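You operate a simulated robot arm through the tools that you are given. There is no shell and no other tool.

Carry out the task below with a simulated robot arm. There is one attempt and no reset: what you move stays moved.

TASK
Shut lane 1's air, centre its post, and open the air again.
Fine: air 1 lever; free the post's red lever, slide it to the centre mark, clamp it.

It is judged by the outcome, as a careful person would: the job done as asked, and still so three seconds after it is handed in. It fails if anything else is knocked over, pushed out of place, dropped, spilled or broken.

THE ROBOT
A 6-joint arm with a fingered hand, fixed in place. Base frame: the origin is at the foot of the arm, x ahead of it, y to its left, z up. Lengths are in m, angles in degrees, forces in N, time in s.
With the tool pointing down near the work surface it reaches from about 0.5 to 0.96 m from the base axis. Its first joint turns from -166.0 to 166.0 degrees. Payload 5 kg.
The TCP is the grasp point between the finger pads, 0.043 m short of the fingertips. In the tool frame z runs along the fingers and y along their closing line. The gripper opens to 0.144 m. The gripper's body begins 0.05 m behind the TCP. The gripper is a hand of 5 fingers: y runs from the thumb to the fingers, the wrist lies at [-0.021, -0.133, -0.233] in the tool frame.
Orientation is that of the tool frame in the base frame, as a unit quaternion [x, y, z, w]. With the fingers straight down and the wrist toward the robot, the tool's x, y and z point along [0, 1, 0], [1, 0, 0] and [0, 0, -1] of the base frame.

THE INTERFACE
- The arm moves only by the tool arm_command. Its argument "deltas" is a list of rows, each a list of 6 numbers: the shift along the base's x, y, z in m, then the turn, a rotation vector about the base's x, y, z in degrees. In form: [[tx, ty, tz, wx, wy, wz], ...]. A call has 1 to 20 rows; each row shifts and turns the commanded pose from where the row before left it. A row lasts 0.2 s, in which the tool goes at most 0.05 m and 8.6 degrees; a call with a longer step from one row to the next is refused whole. Where a pose cannot be reached the arm comes as near as it can. A force on the tool above 40 N (or 10 N above the force at the start of the call, whichever is more), or a blocked arm, ends the call early, and 0.2 s more pass. In this call time passes only in rows, and 0.2 s behind the last. The reply holds the time, the measured pose of the TCP, the force on the tool along the base axes, the opening and the grip force, in the units named above and with some noise, with the torque about the TCP (base axes, N m) and any sound that the robot's microphone picked up.
- Cameras (640 x 400 px; columns grow to the right, rows downward): "scene" is fixed at [0.0503, -0.649, 1.7362]; the picture's right is [0.82, -0.57, 0.00], its down [-0.19, -0.28, -0.94] and it looks along [0.54, 0.77, -0.34] (base axes); focal length 345 px, centre (320, 200). "wrist" rides on the gripper at [0.086, -0.109, -0.168] in the tool frame; the picture's right is [-0.80, 0.28, -0.53], its down [-0.54, -0.73, 0.42] and it looks along [-0.27, 0.63, 0.73] (tool axes); focal length 275 px, centre (320, 200). There is no depth. A picture from a camera that has moved, and an enlarged one, comes with that camera's place and axes in the base frame and with its lens.
- capture(camera): a new picture of that camera. It takes no simulated time.
- raise_lower(by): slides the trunk up (or, below 0, down) by that many m; the arm rides with it, the base frame stays. It gives what a move gives, with no picture.
- curl_fingers(index, middle, ring, little, thumb_bend, thumb_turn): sets how far each is bent, from 0 (flat) to 1 (curled in); at 0.3 the hand is open as for a grip, at 0.7 the pads meet at the TCP. One left out holds its place. A second passes; each finger stops where it meets its share of the squeeze, and holds until it gets a number again. It is the only way to open and close the hand. It gives what a move gives, with no picture; readings hold the bend of each and the force on index, middle, ring, little, thumb and palm. thumb_turn goes from beside the hand (0) to across from the fingers (1), as for a grip.
- zoom(camera, box): a new picture of the part [left, top, right, bottom] of that camera's present view, enlarged. It takes no simulated time.
- job_done(): hands the job in; it is judged then, once.

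Places have to be worked out from the pictures, the camera data and where the tool is seen. Open the gripper and draw the arm clear of the work before you hand the job in, unless the task says otherwise.

The tools are called after "Emit:" as a command line: name --pt "numbers of a row" for each row, then --argument value for the rest, lists and objects as JSON in quotes. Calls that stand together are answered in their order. arm_command: Moves the arm, as the interface text tells. Its arguments: {"type":"object","properties":{"deltas":{"type":"array"}},"required":["deltas"]} The other tools are called the same way: raise_lower (by) slides the trunk up or down; curl_fingers (index, middle, ring, little, thumb_bend, thumb_turn) moves the fingers one by one; capture (camera) takes a picture; zoom (camera, box) takes an enlarged picture of a part of a camera's view; job_done () hands the job in.

At the start:

```text
time_s: 0.0
tcp_pos: [0.3117, 0.2036, 1.4998]
tool_rot: [0.707, 0.707, 0.001, 0.001]
wrist_force: [0.3, -0.7, 0.7]
ft_torque: [0.02, 0.01, -0.03]
gripper_width: 0.1437
gripper_force: 0.1
shape: jaw
bend: [0.3, 0.3, 0.3, 0.3, 0.3, 0.98]
finger forces: [0.0, 0.0, 0.1, 0.0, 0.0, 0.0]
trunk travel left (down, up): [-0.525, 0.065]
```

scene: 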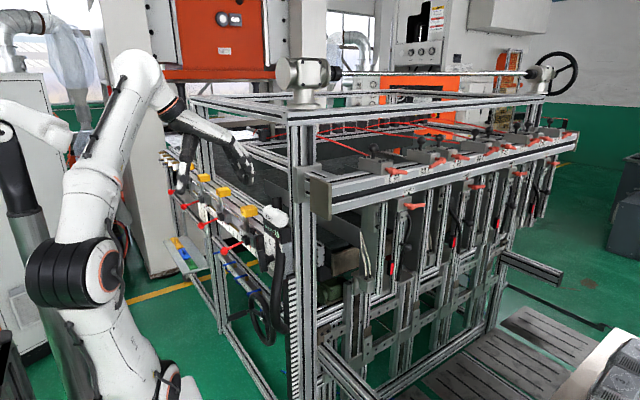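
wrist: 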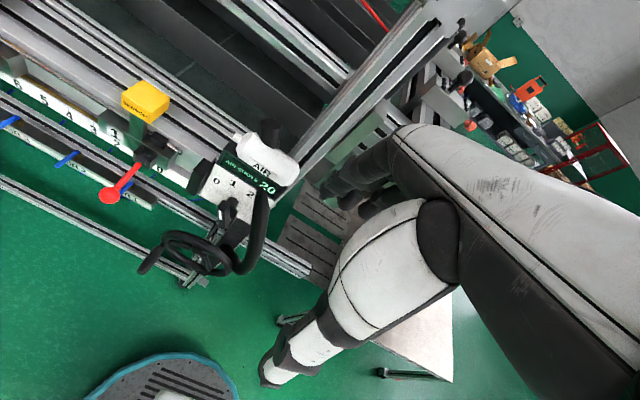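

The pictures show a machine frame with lanes: red levers, yellow blocks, and a valve labelled AIR. I'll zoom in on the work parts to read the labels before moving.

Emit:
zoom --camera "scene" --box '[150, 130, 310, 260]'

Emit:
zoom --camera "scene" --box '[300, 100, 600, 290]'

Emit:
zoom --camera "wrist" --box '[0, 60, 320, 290]'

Emit:
zoom --camera "wrist" --box '[60, 70, 220, 220]'

```text
3.08 times, centred on (230, 195) of scene
camera zoom: at [0.0503, -0.649, 1.7362], right [0.82, -0.57, 0.0], down [-0.19, -0.28, -0.94], along [0.54, 0.77, -0.34], focal length 1061 px, centre (597, 215)
```

zoom: 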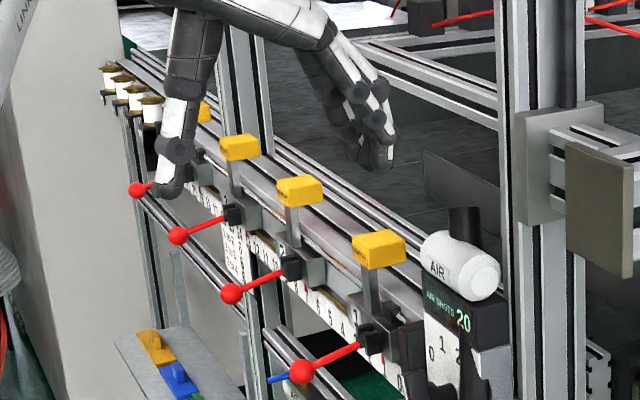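

```text
2.11 times, centred on (450, 195) of scene
camera zoom: at [0.0503, -0.649, 1.7362], right [0.82, -0.57, 0.0], down [-0.19, -0.28, -0.94], along [0.54, 0.77, -0.34], focal length 726 px, centre (46, 210)
```

zoom: 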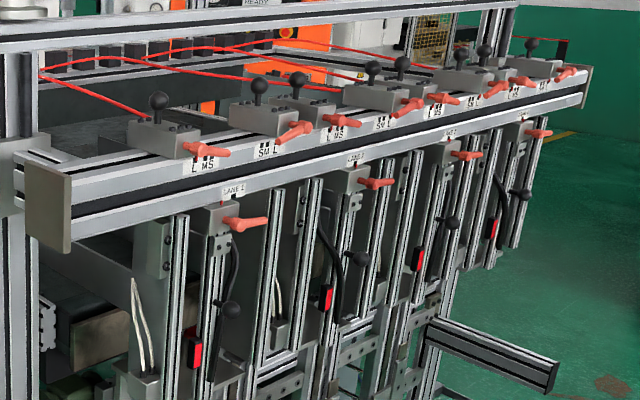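

```text
1.74 times, centred on (160, 175) of wrist
camera zoom: at [0.2034, 0.2901, 1.6671], right [0.28, -0.8, 0.53], down [-0.73, -0.54, -0.42], along [0.63, -0.27, -0.73], focal length 479 px, centre (598, 244)
```

zoom: 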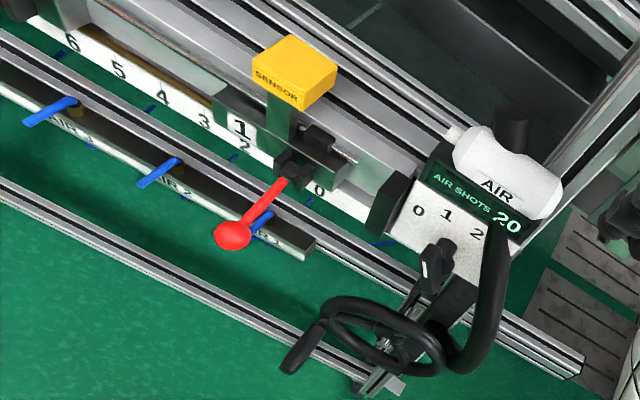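

```text
2.67 times, centred on (140, 145) of wrist
camera zoom: at [0.2034, 0.2901, 1.6671], right [0.28, -0.8, 0.53], down [-0.73, -0.54, -0.42], along [0.63, -0.27, -0.73], focal length 734 px, centre (800, 347)
```

zoom: 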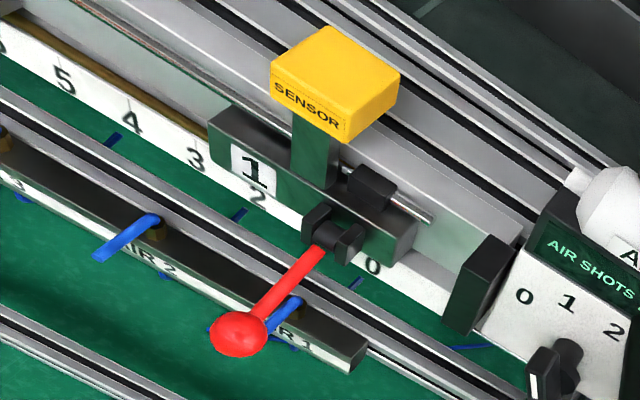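

Two candidates exist for the "post": the sensor carriages near me, and the units on the far beam marked LANE 1 etc. I'll enlarge those to read the marks.

Emit:
zoom --camera "scene" --box '[360, 140, 440, 220]'

Emit:
zoom --camera "scene" --box '[420, 130, 500, 180]'

Emit:
zoom --camera "scene" --box '[360, 190, 460, 290]'

Emit:
zoom --camera "scene" --box '[500, 120, 600, 180]'

Emit:
zoom --camera "scene" --box '[190, 220, 310, 300]'

Emit:
zoom --camera "wrist" --box '[0, 100, 170, 220]'

```text
5.00 times, centred on (400, 180) of scene
camera zoom: at [0.0503, -0.649, 1.7362], right [0.82, -0.57, 0.0], down [-0.19, -0.28, -0.94], along [0.54, 0.77, -0.34], focal length 1724 px, centre (-80, 300)
```

zoom: 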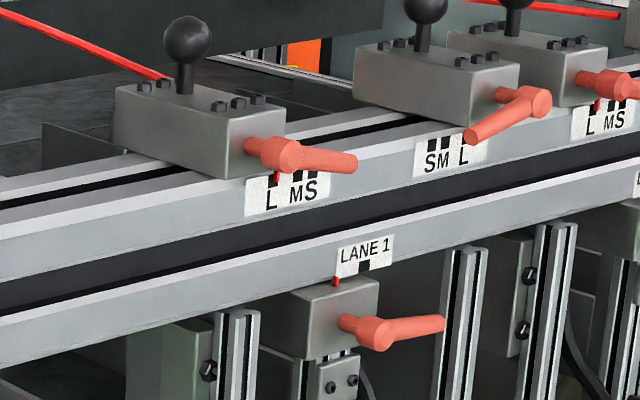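

```text
8.00 times, centred on (460, 155) of scene
camera zoom: at [0.0503, -0.649, 1.7362], right [0.82, -0.57, 0.0], down [-0.19, -0.28, -0.94], along [0.54, 0.77, -0.34], focal length 2759 px, centre (-800, 560)
```

zoom: 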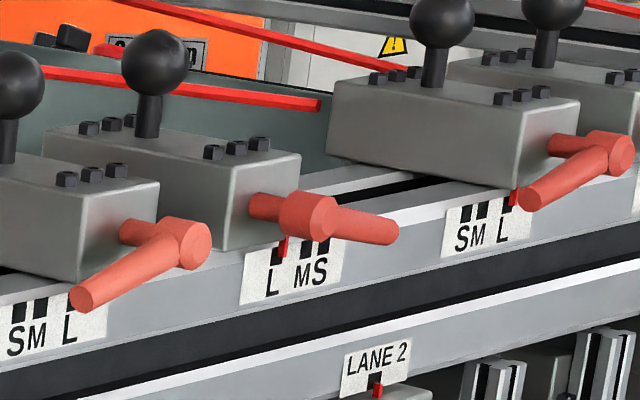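

```text
4.00 times, centred on (410, 240) of scene
camera zoom: at [0.0503, -0.649, 1.7362], right [0.82, -0.57, 0.0], down [-0.19, -0.28, -0.94], along [0.54, 0.77, -0.34], focal length 1379 px, centre (-40, 40)
```

zoom: 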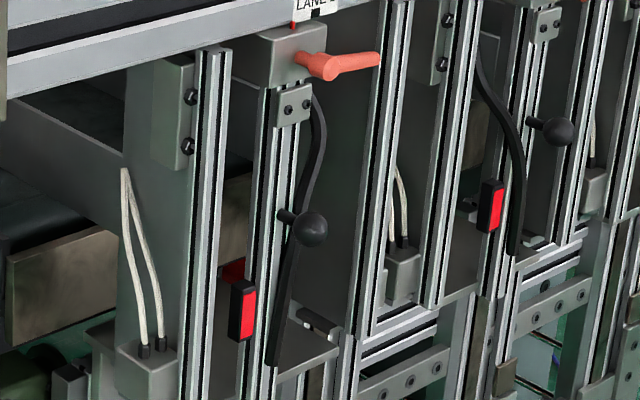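

```text
6.40 times, centred on (550, 150) of scene
camera zoom: at [0.0503, -0.649, 1.7362], right [0.82, -0.57, 0.0], down [-0.19, -0.28, -0.94], along [0.54, 0.77, -0.34], focal length 2207 px, centre (-1152, 520)
```

zoom: 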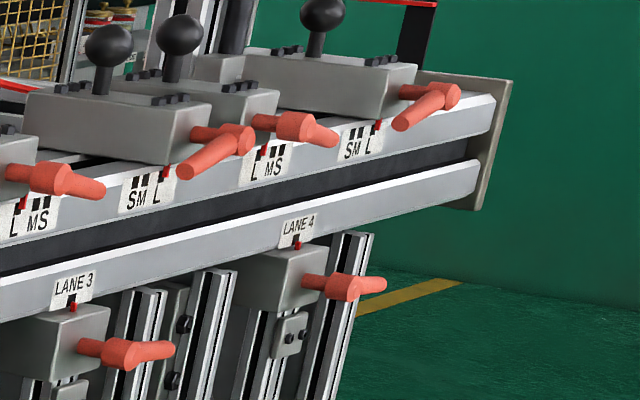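

```text
5.00 times, centred on (250, 260) of scene
camera zoom: at [0.0503, -0.649, 1.7362], right [0.82, -0.57, 0.0], down [-0.19, -0.28, -0.94], along [0.54, 0.77, -0.34], focal length 1724 px, centre (670, -100)
```

zoom: 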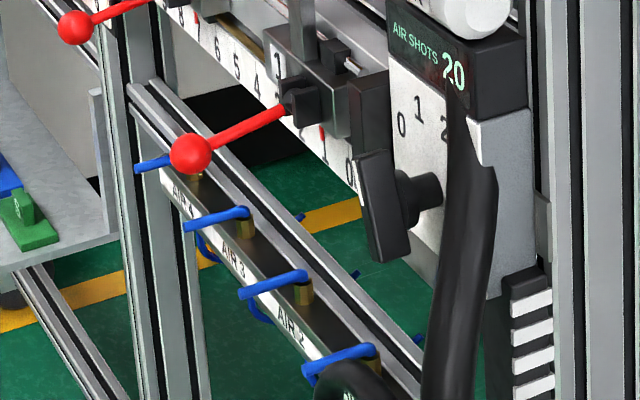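

```text
3.33 times, centred on (85, 160) of wrist
camera zoom: at [0.2034, 0.2901, 1.6671], right [0.28, -0.8, 0.53], down [-0.73, -0.54, -0.42], along [0.63, -0.27, -0.73], focal length 918 px, centre (1103, 333)
```

zoom: 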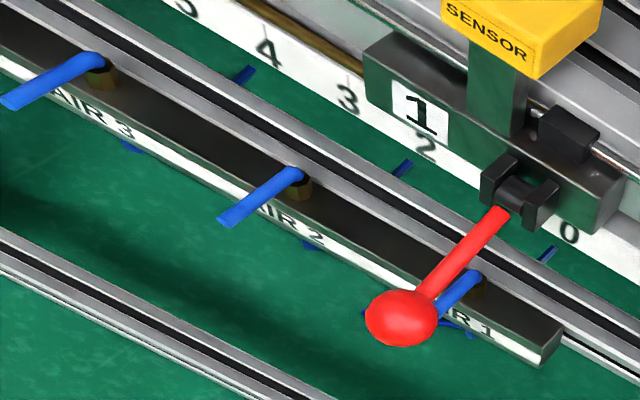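

The layout reads as follows. The blue AIR 1 lever is at about (0.56, 0.525, 0.87) on the manifold bar. Lane 1's post hangs on the far lower beam, near (0.97, 0.1, 1.33), and its red pointer is about 3 cm short of the black mark (lanes 2–4 are on theirs). I'll shape the hand into a slim pinch and see how it looks.

Emit:
curl_fingers --index 0.7 --middle 1.0 --ring 1.0 --little 1.0 --thumb_bend 0.7 --thumb_turn 1.0

Emit:
capture --camera "wrist"

Emit:
zoom --camera "scene" --box '[120, 40, 320, 190]'

```text
time_s: 1.0
tcp_pos: [0.3115, 0.2036, 1.4988]
tool_rot: [0.707, 0.707, 0.001, 0.0]
wrist_force: [-0.2, -0.4, -0.3]
ft_torque: [-0.01, 0.01, -0.02]
gripper_width: 0.0104
gripper_force: 0.1
shape: fingers
bend: [0.7, 0.78, 1.0, 1.0, 0.69, 1.0]
finger forces: [0.0, 0.0, 0.0, 0.0, 0.0, 0.0]
trunk travel left (down, up): [-0.525, 0.065]
```

```text
taken
camera wrist: at [0.2034, 0.2901, 1.6671], right [0.28, -0.8, 0.53], down [-0.73, -0.54, -0.42], along [0.63, -0.27, -0.73], focal length 275 px, centre (320, 200)
```

wrist: 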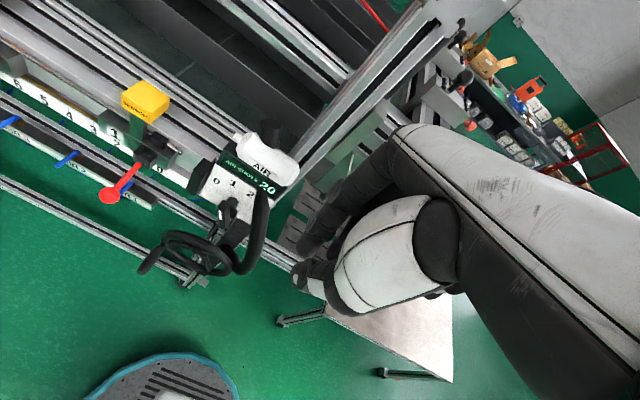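

```text
2.67 times, centred on (220, 115) of scene
camera zoom: at [0.0503, -0.649, 1.7362], right [0.82, -0.57, 0.0], down [-0.19, -0.28, -0.94], along [0.54, 0.77, -0.34], focal length 920 px, centre (587, 427)
```

zoom: 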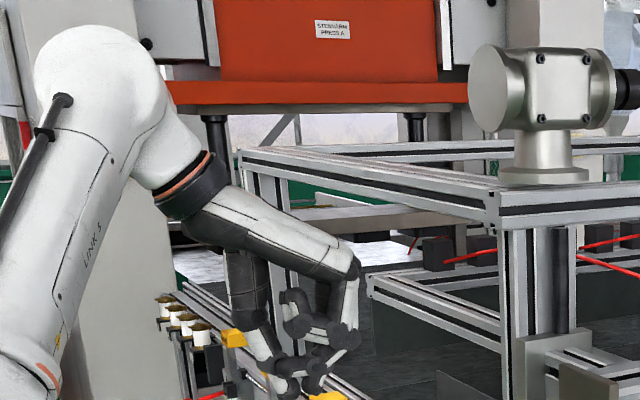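

The pinch is formed near the TCP. I'll enlarge the fingertips to see exactly what protrudes.

Emit:
zoom --camera "wrist" --box '[240, 100, 480, 320]'

Emit:
zoom --camera "scene" --box '[180, 100, 280, 200]'

```text
1.82 times, centred on (360, 210) of wrist
camera zoom: at [0.2034, 0.2901, 1.6671], right [0.28, -0.8, 0.53], down [-0.73, -0.54, -0.42], along [0.63, -0.27, -0.73], focal length 500 px, centre (247, 182)
```

zoom: 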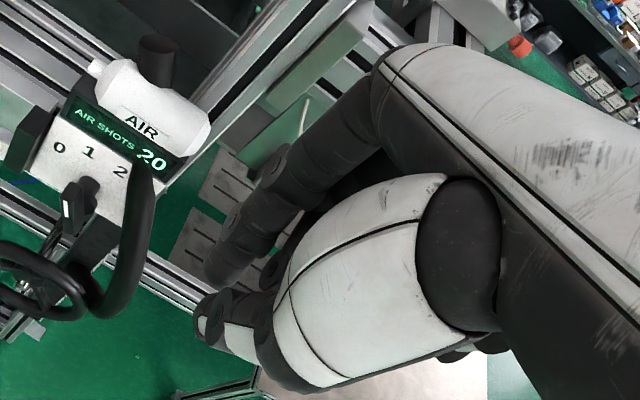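

```text
4.00 times, centred on (230, 150) of scene
camera zoom: at [0.0503, -0.649, 1.7362], right [0.82, -0.57, 0.0], down [-0.19, -0.28, -0.94], along [0.54, 0.77, -0.34], focal length 1379 px, centre (680, 400)
```

zoom: 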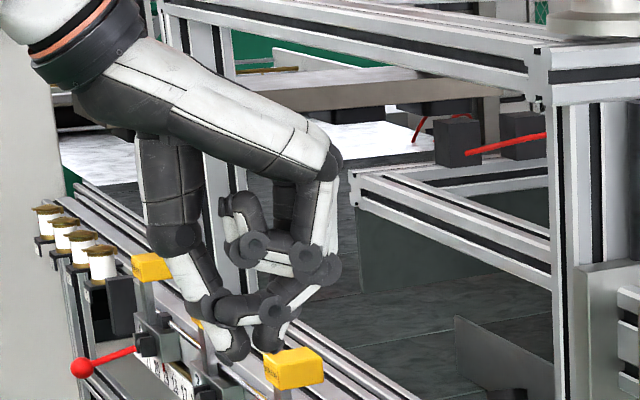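

The index sits on the tool's +x (camera) side, and the palm points forward and about 38° down. I'll shift left and up slightly at this free height to get a second wrist viewpoint of the air levers, wheel and sensor levers.

Emit:
arm_command --pt "-0.02 0.04 0.0 0 0 0" --pt "-0.02 0.04 0 0 0 0" --pt "-0.01 0.04 0 0 0 0" --pt "0 0.045 0 0 0 0" --pt "0 0.045 0 0 0 0" --pt "0 0.0 0 0 0 0"

Emit:
capture --camera "wrist"

Emit:
capture --camera "scene"

```text
time_s: 2.4
tcp_pos: [0.2601, 0.4164, 1.5009]
tool_rot: [0.707, 0.707, 0.001, -0.001]
wrist_force: [-0.3, -0.7, 0.2]
ft_torque: [-0.02, 0.0, 0.01]
gripper_width: 0.0103
gripper_force: 0.1
shape: fingers
bend: [0.7, 0.78, 1.0, 1.0, 0.69, 1.0]
finger forces: [0.0, 0.1, 0.1, 0.0, 0.0, 0.1]
trunk travel left (down, up): [-0.525, 0.065]
```

```text
taken
camera wrist: at [0.1512, 0.5029, 1.6686], right [0.28, -0.8, 0.53], down [-0.73, -0.54, -0.42], along [0.63, -0.27, -0.73], focal length 275 px, centre (320, 200)
```

wrist: 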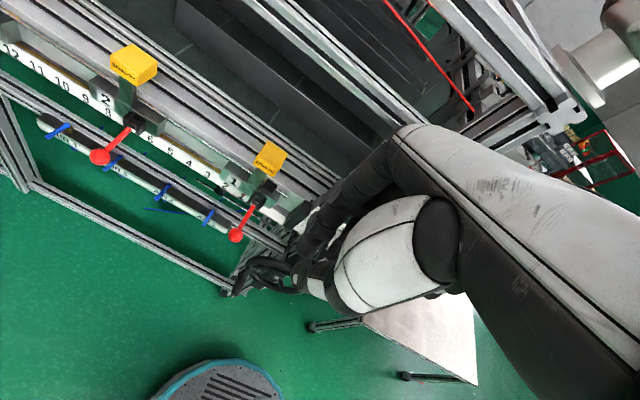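

```text
taken
```

scene: 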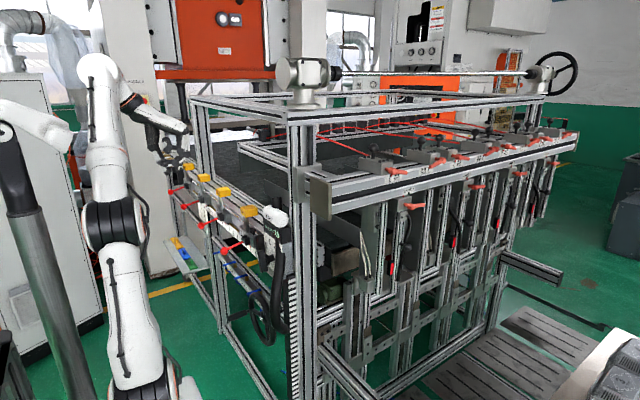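

Emit:
zoom --camera "wrist" --box '[30, 100, 330, 300]'

Emit:
zoom --camera "wrist" --box '[140, 150, 330, 300]'

Emit:
zoom --camera "scene" --box '[200, 220, 300, 350]'

```text
2.00 times, centred on (180, 200) of wrist
camera zoom: at [0.1512, 0.5029, 1.6686], right [0.28, -0.8, 0.53], down [-0.73, -0.54, -0.42], along [0.63, -0.27, -0.73], focal length 551 px, centre (600, 200)
```

zoom: 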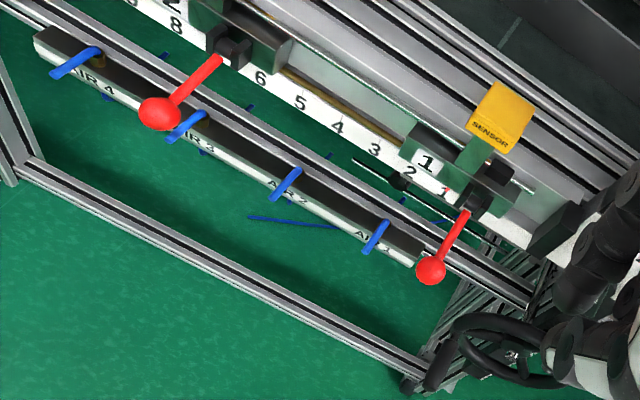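

```text
2.67 times, centred on (235, 225) of wrist
camera zoom: at [0.1512, 0.5029, 1.6686], right [0.28, -0.8, 0.53], down [-0.73, -0.54, -0.42], along [0.63, -0.27, -0.73], focal length 734 px, centre (547, 133)
```

zoom: 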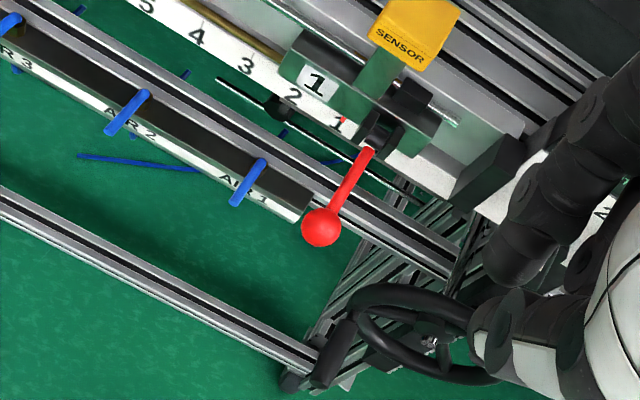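

```text
3.08 times, centred on (250, 285) of scene
camera zoom: at [0.0503, -0.649, 1.7362], right [0.82, -0.57, 0.0], down [-0.19, -0.28, -0.94], along [0.54, 0.77, -0.34], focal length 1061 px, centre (535, -62)
```

zoom: 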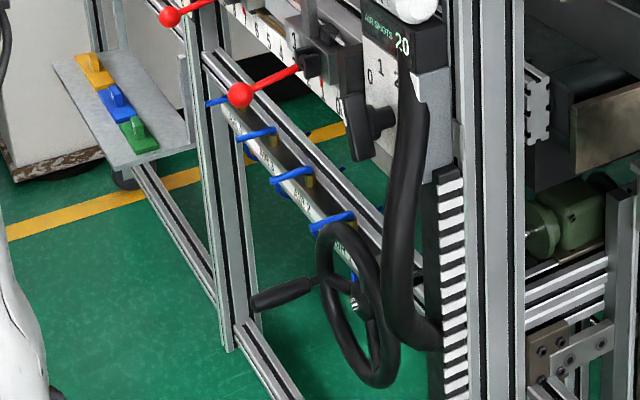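

From two views, the AIR 1 lever's pivot is at about (0.563, 0.52, 0.87) and its tip at (0.505, 0.517, 0.88). The wheel handle's tip is at about (0.367, 0.356, 0.92). A pointing index would clear everything best, so I'll make that shape and look at it.

Emit:
curl_fingers --index 0.0 --middle 1.0 --ring 1.0 --little 1.0 --thumb_bend 0.9 --thumb_turn 1.0

Emit:
capture --camera "wrist"

Emit:
zoom --camera "scene" --box '[70, 40, 270, 190]'

```text
time_s: 3.4
tcp_pos: [0.2604, 0.4174, 1.5008]
tool_rot: [0.707, 0.707, 0.001, 0.0]
wrist_force: [-0.7, 0.3, -0.3]
ft_torque: [-0.02, -0.01, -0.01]
gripper_width: 0.0842
gripper_force: 0.0
shape: fingers
bend: [0.0, 0.92, 1.0, 1.0, 0.9, 1.0]
finger forces: [0.0, 0.1, 0.0, 0.0, 0.0, 0.0]
trunk travel left (down, up): [-0.525, 0.065]
```

```text
taken
camera wrist: at [0.1515, 0.5035, 1.668], right [0.28, -0.8, 0.53], down [-0.73, -0.54, -0.42], along [0.63, -0.27, -0.73], focal length 275 px, centre (320, 200)
```

wrist: 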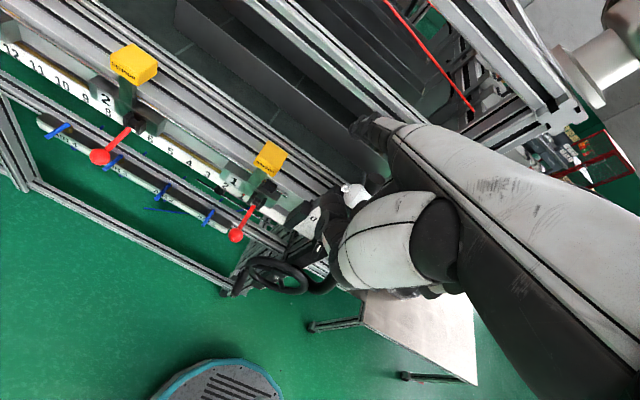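

```text
2.67 times, centred on (170, 115) of scene
camera zoom: at [0.0503, -0.649, 1.7362], right [0.82, -0.57, 0.0], down [-0.19, -0.28, -0.94], along [0.54, 0.77, -0.34], focal length 920 px, centre (720, 427)
```

zoom: 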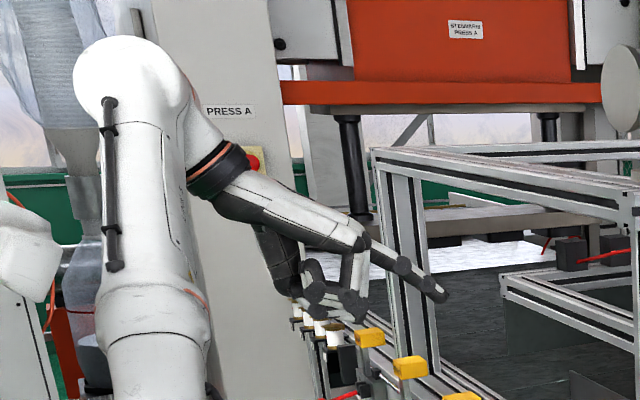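

The pointing index tip sits at about (+0.018, +0.144, −0.007) in the tool frame, inclined about 41°. For travel I'll curl the index back, pitch the hand up 41° so the palm is level, then go down with everything staying at x < 0.37.

Emit:
curl_fingers --index 0.9

Emit:
arm_command --pt "0 0 0 0 -8.2 0" --pt "0 0 0 0 -8.2 0" --pt "0 0 0 0 -8.2 0" --pt "0 0 0 0 -8.2 0" --pt "0 0 0 0 -8.2 0"

Emit:
capture --camera "scene"

Emit:
capture --camera "wrist"

```text
time_s: 4.4
tcp_pos: [0.2595, 0.4171, 1.5001]
tool_rot: [0.707, 0.707, -0.001, 0.0]
wrist_force: [-0.2, 0.7, 0.2]
ft_torque: [0.0, -0.04, -0.04]
gripper_width: 0.0177
gripper_force: 0.1
shape: fingers
bend: [0.73, 1.0, 1.0, 1.0, 0.91, 1.0]
finger forces: [0.0, 0.0, 0.0, 0.1, 0.0, 0.1]
trunk travel left (down, up): [-0.525, 0.065]
```

```text
time_s: 5.6
tcp_pos: [0.2608, 0.4159, 1.5008]
tool_rot: [0.662, 0.663, 0.249, 0.248]
wrist_force: [-0.2, 0.2, 0.5]
ft_torque: [0.01, -0.03, -0.02]
gripper_width: 0.0154
gripper_force: 0.0
shape: fingers
bend: [0.76, 1.0, 1.0, 1.0, 0.92, 1.0]
finger forces: [0.0, 0.1, 0.0, 0.0, 0.0, 0.2]
trunk travel left (down, up): [-0.525, 0.065]
```

```text
taken
```

scene: 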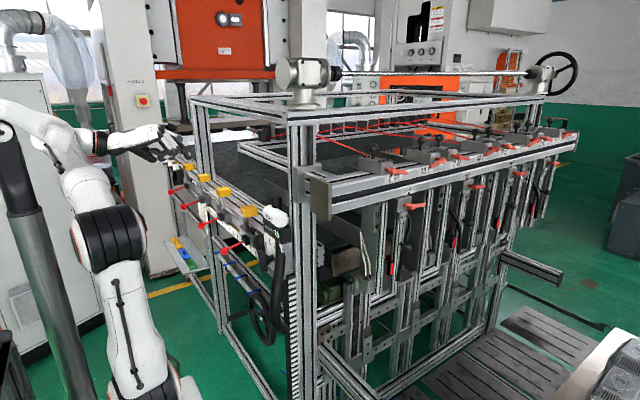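

```text
taken
camera wrist: at [0.0694, 0.5007, 1.5549], right [-0.14, -0.8, 0.59], down [-0.27, -0.54, -0.8], along [0.95, -0.27, -0.14], focal length 275 px, centre (320, 200)
```

wrist: 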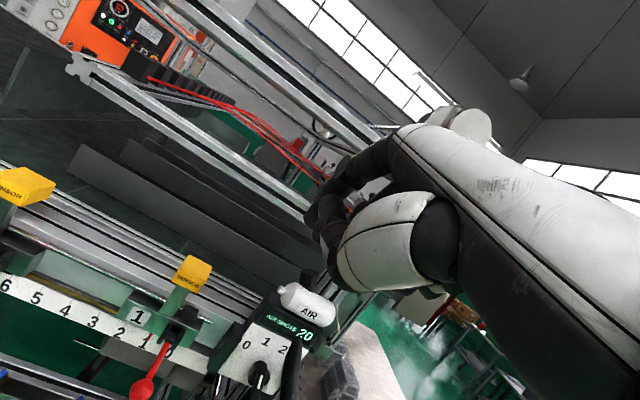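

The palm is now level. Something stands at the left (a pole and a white limb), so I'll check how close my arm comes to it before lowering.

Emit:
zoom --camera "scene" --box '[0, 60, 220, 260]'

Emit:
zoom --camera "scene" --box '[0, 200, 220, 400]'

```text
2.00 times, centred on (110, 160) of scene
camera zoom: at [0.0503, -0.649, 1.7362], right [0.82, -0.57, 0.0], down [-0.19, -0.28, -0.94], along [0.54, 0.77, -0.34], focal length 690 px, centre (740, 280)
```

zoom: 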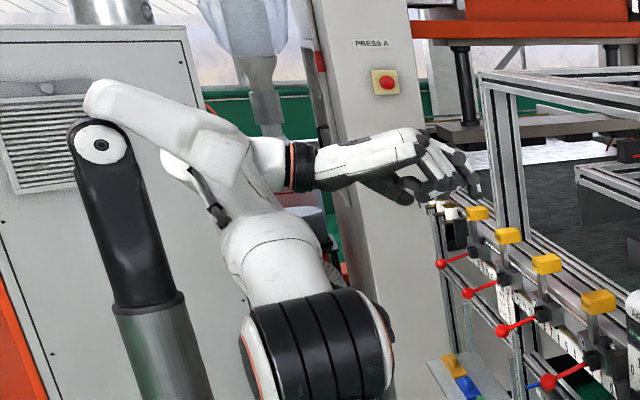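

```text
2.00 times, centred on (110, 300) of scene
camera zoom: at [0.0503, -0.649, 1.7362], right [0.82, -0.57, 0.0], down [-0.19, -0.28, -0.94], along [0.54, 0.77, -0.34], focal length 690 px, centre (740, 0)
```

zoom: 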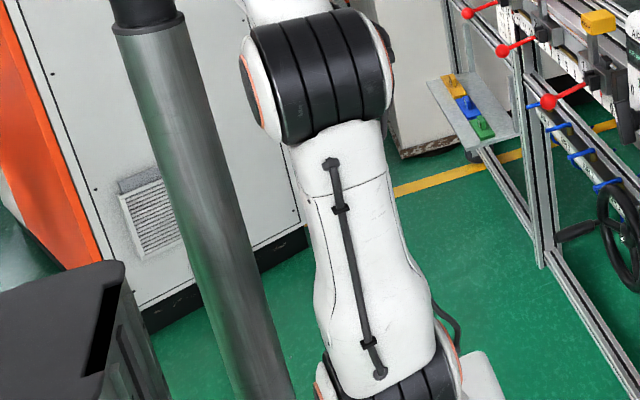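

The pole is beside the arm and not in contact, and the hand stays at x < 0.36 with nothing below it. I'll lower the trunk in two stages.

Emit:
raise_lower --by -0.25

Emit:
capture --camera "scene"

Emit:
capture --camera "wrist"

```text
time_s: 8.2
tcp_pos: [0.2614, 0.4143, 1.2495]
tool_rot: [0.662, 0.663, 0.248, 0.247]
wrist_force: [-0.1, -0.9, 0.0]
ft_torque: [0.0, -0.01, 0.01]
gripper_width: 0.015
gripper_force: 0.2
shape: fingers
bend: [0.76, 1.0, 1.0, 1.0, 0.92, 1.0]
finger forces: [0.0, 0.0, 0.0, 0.0, 0.0, 0.1]
trunk travel left (down, up): [-0.275, 0.315]
```

```text
taken
```

scene: 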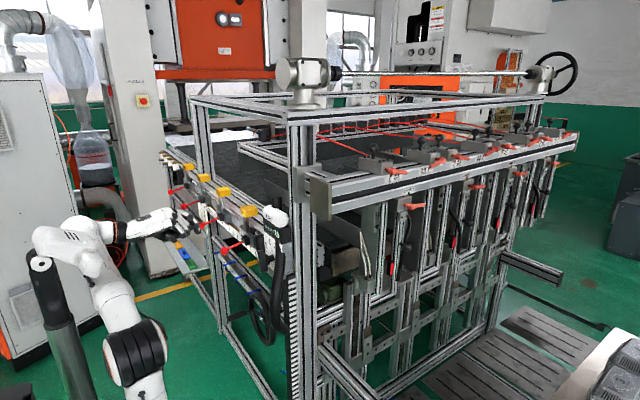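

```text
taken
camera wrist: at [0.0698, 0.5008, 1.3049], right [-0.14, -0.8, 0.59], down [-0.27, -0.54, -0.8], along [0.95, -0.27, -0.14], focal length 275 px, centre (320, 200)
```

wrist: 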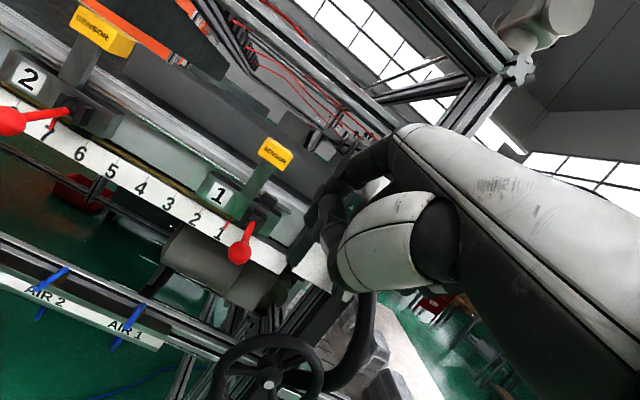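

The column moves with the arm, so it's the robot's own. The hand is clear of the red balls, so I'll lower another 0.25.

Emit:
raise_lower --by -0.26

Emit:
capture --camera "wrist"

Emit:
capture --camera "scene"

```text
time_s: 10.8
tcp_pos: [0.2617, 0.4141, 0.9891]
tool_rot: [0.662, 0.662, 0.247, 0.248]
wrist_force: [0.4, -0.4, 0.1]
ft_torque: [-0.01, -0.01, 0.0]
gripper_width: 0.0148
gripper_force: 0.0
shape: fingers
bend: [0.76, 1.0, 1.0, 1.0, 0.92, 1.0]
finger forces: [0.0, 0.0, 0.0, 0.0, 0.0, 0.0]
trunk travel left (down, up): [-0.015, 0.575]
```

```text
taken
camera wrist: at [0.0698, 0.5008, 1.0449], right [-0.14, -0.8, 0.59], down [-0.27, -0.54, -0.8], along [0.95, -0.27, -0.14], focal length 275 px, centre (320, 200)
```

wrist: 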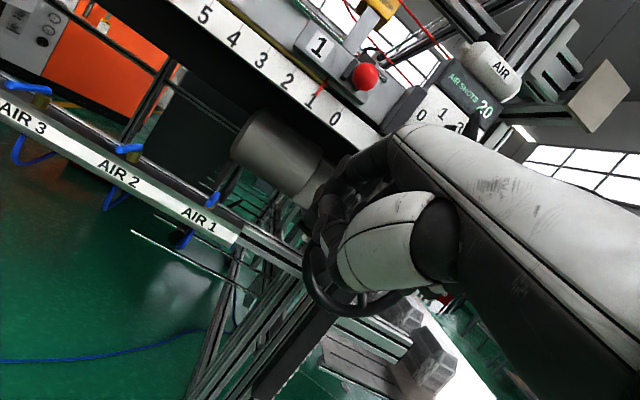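

```text
taken
```

scene: 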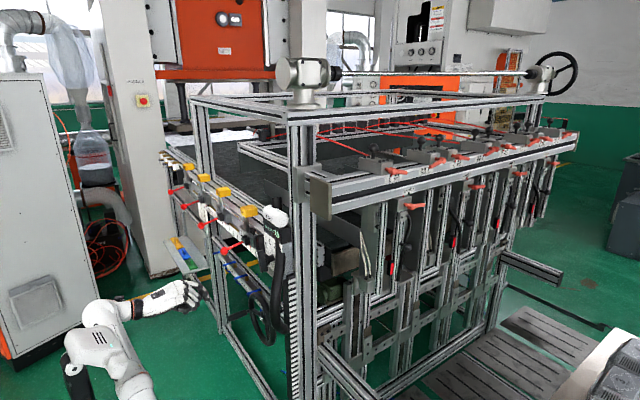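

Now at z≈0.99. I'll zoom in on the AIR 1 lever for a precise fix from this lower viewpoint.

Emit:
zoom --camera "wrist" --box '[90, 120, 290, 260]'

Emit:
zoom --camera "scene" --box '[140, 220, 320, 360]'

```text
2.86 times, centred on (190, 190) of wrist
camera zoom: at [0.0698, 0.5008, 1.0449], right [-0.14, -0.8, 0.59], down [-0.27, -0.54, -0.8], along [0.95, -0.27, -0.14], focal length 786 px, centre (691, 229)
```

zoom: 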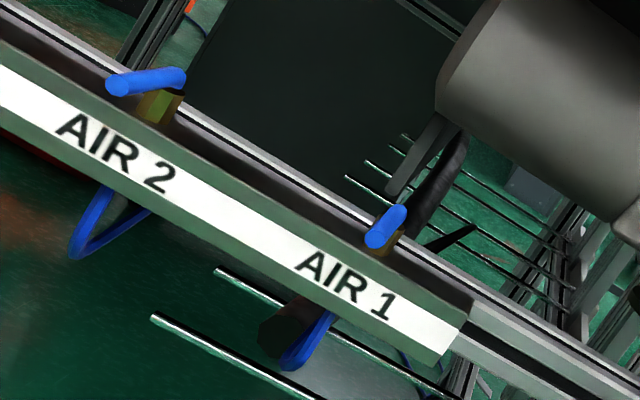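

```text
2.86 times, centred on (230, 290) of scene
camera zoom: at [0.0503, -0.649, 1.7362], right [0.82, -0.57, 0.0], down [-0.19, -0.28, -0.94], along [0.54, 0.77, -0.34], focal length 985 px, centre (577, -57)
```

zoom: 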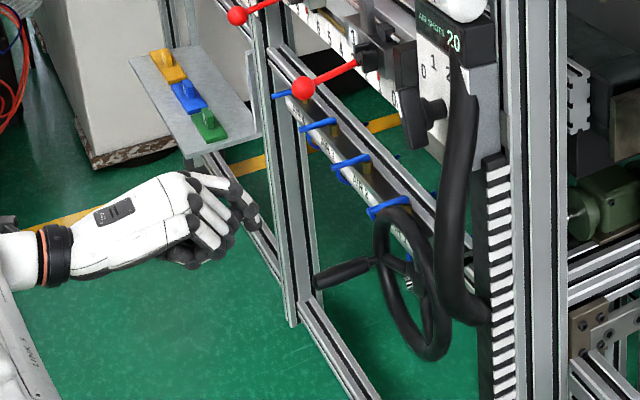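

The lever is fixed at y≈0.52, z≈0.877 with its tip at x≈0.505. I'll move down to z≈0.78 with the TCP still back at x≈0.26, where the level palm is at lever height.

Emit:
arm_command --pt "0 0.008 -0.035 0 0 0" --pt "0 0.008 -0.035 0 0 0" --pt "0 0.008 -0.035 0 0 0" --pt "0 0.008 -0.035 0 0 0" --pt "0 0.008 -0.035 0 0 0" --pt "0 0.006 -0.035 0 0 0"

Emit:
curl_fingers --index 0.0

Emit:
capture --camera "wrist"

Emit:
zoom --camera "scene" --box '[140, 240, 320, 380]'

```text
time_s: 12.2
tcp_pos: [0.2633, 0.46, 0.7813]
tool_rot: [0.662, 0.662, 0.248, 0.247]
wrist_force: [-0.5, 0.1, 0.5]
ft_torque: [0.05, 0.01, 0.04]
gripper_width: 0.0147
gripper_force: 0.0
shape: fingers
bend: [0.76, 1.0, 1.0, 1.0, 0.92, 1.0]
finger forces: [0.0, 0.0, 0.0, 0.0, 0.0, 0.0]
trunk travel left (down, up): [-0.015, 0.575]
```

```text
time_s: 13.2
tcp_pos: [0.2624, 0.4589, 0.7814]
tool_rot: [0.662, 0.662, 0.248, 0.248]
wrist_force: [0.1, 0.8, -0.2]
ft_torque: [0.02, 0.03, 0.01]
gripper_width: 0.0861
gripper_force: 0.0
shape: fingers
bend: [0.0, 1.0, 1.0, 1.0, 0.9, 1.0]
finger forces: [0.0, 0.0, 0.0, 0.0, 0.0, 0.0]
trunk travel left (down, up): [-0.015, 0.575]
```

```text
taken
camera wrist: at [0.0708, 0.5458, 0.8367], right [-0.14, -0.8, 0.59], down [-0.27, -0.54, -0.8], along [0.95, -0.27, -0.14], focal length 275 px, centre (320, 200)
```

wrist: 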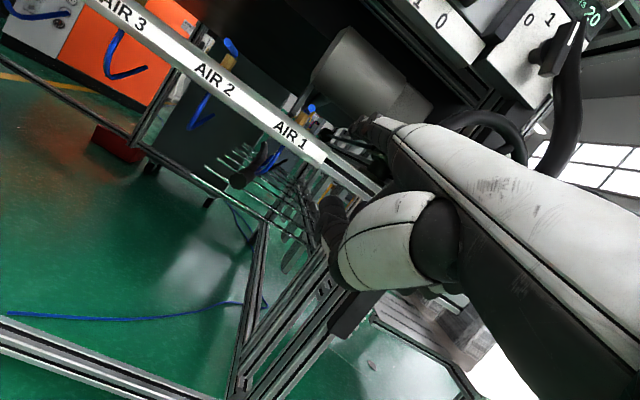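

```text
2.86 times, centred on (230, 310) of scene
camera zoom: at [0.0503, -0.649, 1.7362], right [0.82, -0.57, 0.0], down [-0.19, -0.28, -0.94], along [0.54, 0.77, -0.34], focal length 985 px, centre (577, -114)
```

zoom: 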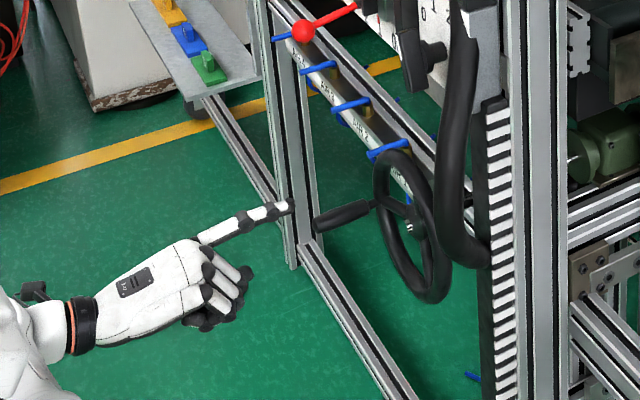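

The index is level at tip ≈(0.37, 0.477, 0.88). I'll move it forward alongside the −y side of the AIR 1 lever (tip to x≈0.52, y≈0.485), keeping about 3 cm from the wheel handle.

Emit:
arm_command --pt "0 0.008 -0.002 0 0 0" --pt "0.03 0 0 0 0 0" --pt "0.03 0 0 0 0 0" --pt "0.03 0 0 0 0 0" --pt "0.03 0 0 0 0 0" --pt "0.03 0 0 0 0 0"

Emit:
capture --camera "wrist"

Emit:
zoom --camera "scene" --box '[180, 250, 300, 340]'

Emit:
zoom --camera "wrist" --box '[260, 40, 460, 180]'

```text
time_s: 14.7
tcp_pos: [0.4129, 0.4694, 0.7797]
tool_rot: [0.662, 0.663, 0.248, 0.247]
wrist_force: [-0.6, -0.1, 0.4]
ft_torque: [-0.02, 0.0, -0.02]
gripper_width: 0.0861
gripper_force: 0.1
shape: fingers
bend: [0.0, 1.0, 1.0, 1.0, 0.9, 1.0]
finger forces: [0.1, 0.0, 0.0, 0.0, 0.0, 0.0]
trunk travel left (down, up): [-0.015, 0.575]
```

```text
taken
camera wrist: at [0.2206, 0.5566, 0.8346], right [-0.14, -0.8, 0.59], down [-0.27, -0.54, -0.8], along [0.95, -0.27, -0.14], focal length 275 px, centre (320, 200)
```

wrist: 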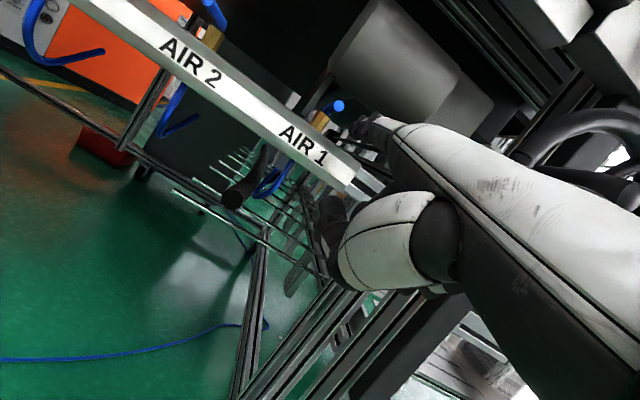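

```text
4.44 times, centred on (240, 295) of scene
camera zoom: at [0.0503, -0.649, 1.7362], right [0.82, -0.57, 0.0], down [-0.19, -0.28, -0.94], along [0.54, 0.77, -0.34], focal length 1533 px, centre (676, -222)
```

zoom: 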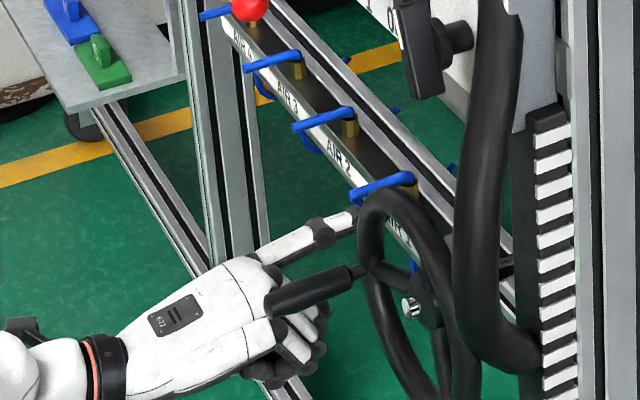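

```text
2.86 times, centred on (360, 110) of wrist
camera zoom: at [0.2206, 0.5566, 0.8346], right [-0.14, -0.8, 0.59], down [-0.27, -0.54, -0.8], along [0.95, -0.27, -0.14], focal length 786 px, centre (206, 457)
```

zoom: 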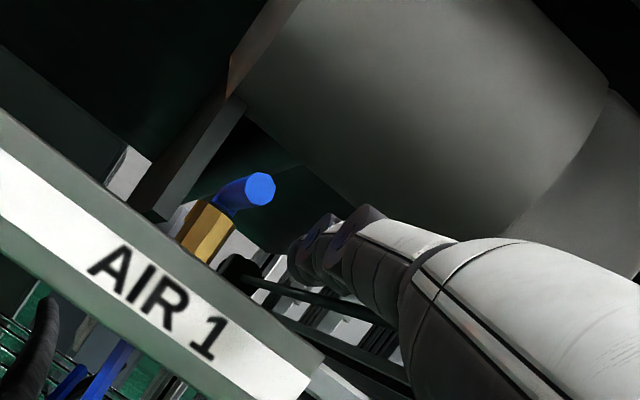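

The lever's end is at z≈0.883 and the finger lies level with it on its −y side. I'll go slightly deeper and push gently toward +y to see whether it turns that way.

Emit:
arm_command --pt "0.016 0 0.001 0 0 0" --pt "0 0.01 0 0 0 0" --pt "0 0.008 0 0 0 0" --pt "-0.002 0.008 0 0 0 0" --pt "-0.001 0.008 0 0 0 0"

Emit:
zoom --camera "wrist" --box '[260, 40, 460, 180]'

Emit:
zoom --camera "scene" --box '[200, 250, 300, 320]'

```text
time_s: 15.8
tcp_pos: [0.4252, 0.5004, 0.7787]
tool_rot: [0.664, 0.661, 0.247, 0.246]
wrist_force: [1.0, -13.0, -1.2]
ft_torque: [1.3, 0.15, -0.92]
gripper_width: 0.0858
gripper_force: 6.9
shape: fingers
bend: [0.0, 1.0, 1.0, 1.0, 0.9, 1.0]
finger forces: [12.8, 0.0, 0.0, 0.1, 0.1, 0.0]
trunk travel left (down, up): [-0.015, 0.575]
```

```text
2.86 times, centred on (360, 110) of wrist
camera zoom: at [0.2343, 0.588, 0.8353], right [-0.14, -0.8, 0.59], down [-0.27, -0.54, -0.8], along [0.95, -0.27, -0.14], focal length 786 px, centre (206, 457)
```

zoom: 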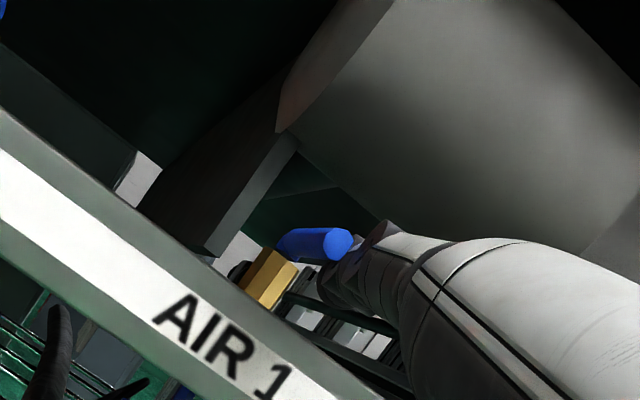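

```text
5.71 times, centred on (250, 285) of scene
camera zoom: at [0.0503, -0.649, 1.7362], right [0.82, -0.57, 0.0], down [-0.19, -0.28, -0.94], along [0.54, 0.77, -0.34], focal length 1970 px, centre (720, -286)
```

zoom: 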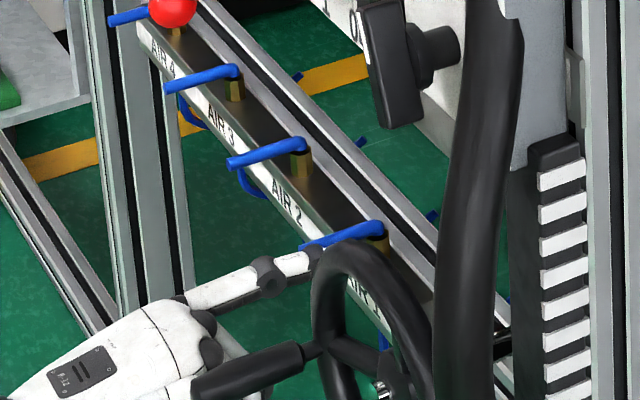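

The lever did not move with 13 N toward +y; the finger just flexed, so that side is probably the stop. I'll back out, go round the tip and push from the +y side toward −y.

Emit:
arm_command --pt "0 -0.02 0 0 0 0" --pt "0 -0.014 0 0 0 0" --pt "-0.04 0 0 0 0 0" --pt "-0.035 0 0 0 0 0" --pt "0 0.035 0 0 0 0" --pt "0 0.04 0 0 0 0" --pt "0.04 0 0 0 0 0" --pt "0.035 0 0 0 0 0"

Emit:
zoom --camera "wrist" --box '[260, 40, 460, 180]'

Emit:
zoom --camera "scene" --box '[200, 250, 300, 320]'

```text
time_s: 17.6
tcp_pos: [0.4258, 0.5443, 0.7787]
tool_rot: [0.662, 0.663, 0.247, 0.247]
wrist_force: [-1.0, 0.6, -0.5]
ft_torque: [-0.03, 0.0, -0.01]
gripper_width: 0.0859
gripper_force: 0.1
shape: fingers
bend: [0.0, 1.0, 1.0, 1.0, 0.9, 1.0]
finger forces: [0.0, 0.0, 0.0, 0.0, 0.0, 0.0]
trunk travel left (down, up): [-0.015, 0.575]
```

```text
2.86 times, centred on (360, 110) of wrist
camera zoom: at [0.2327, 0.6298, 0.8336], right [-0.14, -0.8, 0.59], down [-0.27, -0.54, -0.8], along [0.95, -0.27, -0.14], focal length 786 px, centre (206, 457)
```

zoom: 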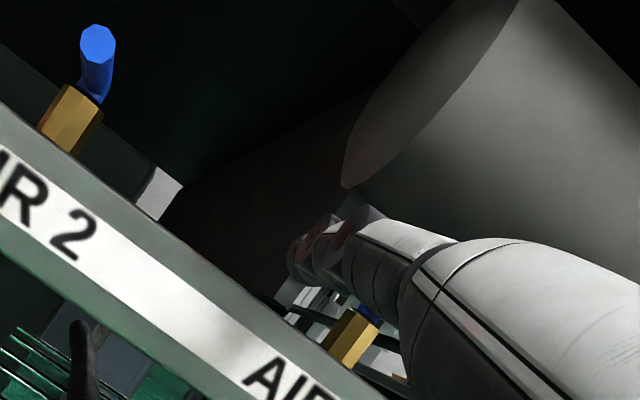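

```text
5.71 times, centred on (250, 285) of scene
camera zoom: at [0.0503, -0.649, 1.7362], right [0.82, -0.57, 0.0], down [-0.19, -0.28, -0.94], along [0.54, 0.77, -0.34], focal length 1970 px, centre (720, -286)
```

zoom: 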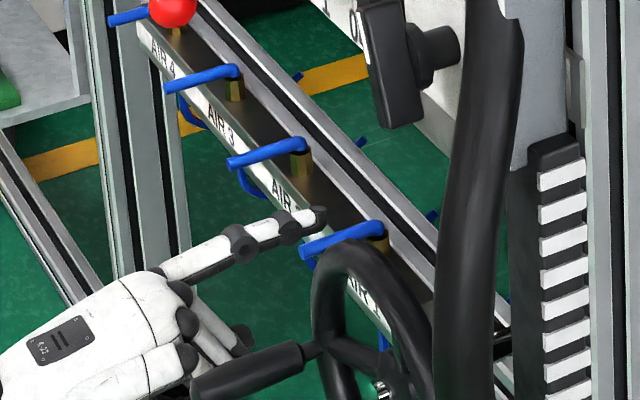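

The finger is now on the lever's +y side. I'll push gently toward −y.

Emit:
arm_command --pt "0 -0.016 0 0 0 0" --pt "0 -0.012 0 0 0 0" --pt "0 -0.008 0 0 0 0" --pt "0 -0.008 0 0 0 0"

Emit:
zoom --camera "wrist" --box '[260, 40, 460, 180]'

Emit:
zoom --camera "scene" --box '[200, 250, 300, 320]'

```text
time_s: 18.6
tcp_pos: [0.4249, 0.4994, 0.7784]
tool_rot: [0.662, 0.662, 0.248, 0.248]
wrist_force: [0.6, 2.1, 0.4]
ft_torque: [-0.07, -0.1, 0.0]
gripper_width: 0.0857
gripper_force: 0.8
shape: fingers
bend: [0.0, 1.0, 1.0, 1.0, 0.9, 1.0]
finger forces: [0.5, 0.0, 0.0, 0.1, 0.0, 0.1]
trunk travel left (down, up): [-0.015, 0.575]
```

```text
2.86 times, centred on (360, 110) of wrist
camera zoom: at [0.2326, 0.5855, 0.8328], right [-0.14, -0.8, 0.59], down [-0.27, -0.54, -0.8], along [0.95, -0.27, -0.14], focal length 786 px, centre (206, 457)
```

zoom: 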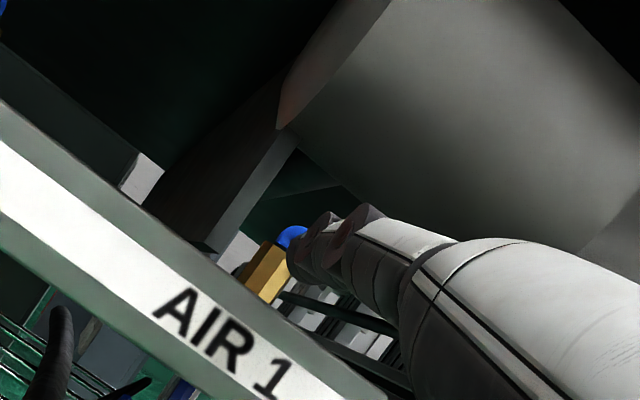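

```text
5.71 times, centred on (250, 285) of scene
camera zoom: at [0.0503, -0.649, 1.7362], right [0.82, -0.57, 0.0], down [-0.19, -0.28, -0.94], along [0.54, 0.77, -0.34], focal length 1970 px, centre (720, -286)
```

zoom: 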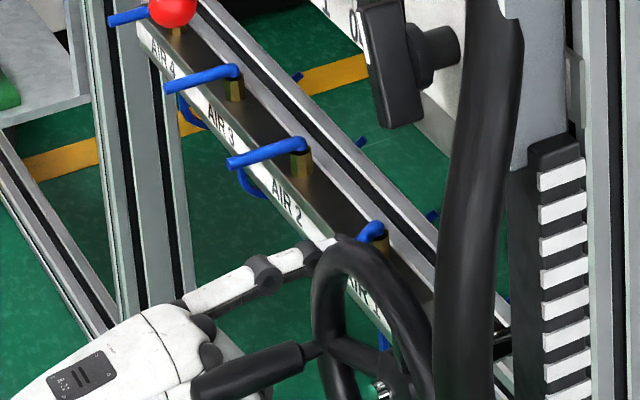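

The lever yields easily toward −y, so that's the closing direction. I'll follow the arc round to 90°.

Emit:
arm_command --pt "0.005 -0.013 0 0 0 0" --pt "0.005 -0.011 0 0 0 0" --pt "0.008 -0.007 0 0 0 0" --pt "0.01 -0.006 0 0 0 0" --pt "0.006 -0.002 0 0 0 0"

Emit:
zoom --camera "wrist" --box '[260, 40, 460, 180]'

Emit:
zoom --camera "scene" --box '[200, 250, 300, 320]'

```text
time_s: 19.6
tcp_pos: [0.4425, 0.4701, 0.7782]
tool_rot: [0.658, 0.667, 0.247, 0.247]
wrist_force: [-37.2, 0.5, -2.7]
ft_torque: [0.02, -3.54, 0.49]
gripper_width: 0.086
gripper_force: 18.8
shape: fingers
bend: [0.0, 1.0, 1.0, 1.0, 0.9, 1.0]
finger forces: [37.9, 0.0, 0.1, 0.1, 0.1, 0.0]
trunk travel left (down, up): [-0.015, 0.575]
stopped in row 4: the force on the tool passed its limit at 51 N (the readings are from after the stop); the commanded pose is now the measured one
```

```text
2.86 times, centred on (360, 110) of wrist
camera zoom: at [0.2497, 0.5531, 0.8322], right [-0.13, -0.8, 0.59], down [-0.26, -0.55, -0.79], along [0.96, -0.26, -0.14], focal length 786 px, centre (206, 457)
```

zoom: 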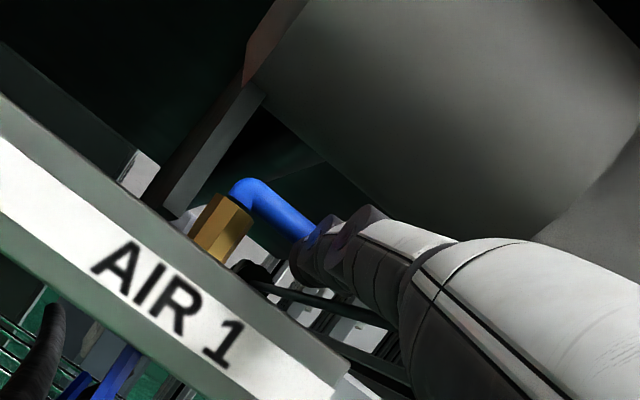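

```text
5.71 times, centred on (250, 285) of scene
camera zoom: at [0.0503, -0.649, 1.7362], right [0.82, -0.57, 0.0], down [-0.19, -0.28, -0.94], along [0.54, 0.77, -0.34], focal length 1970 px, centre (720, -286)
```

zoom: 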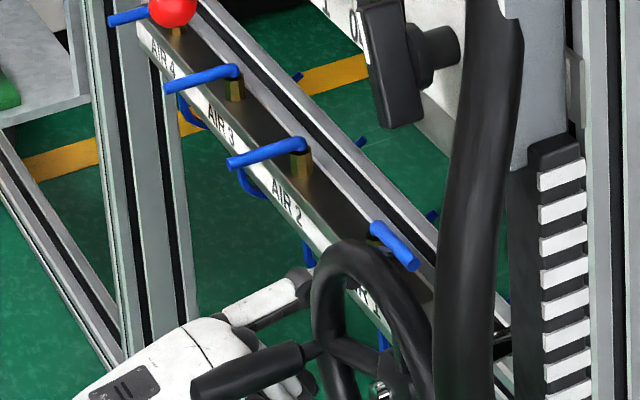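

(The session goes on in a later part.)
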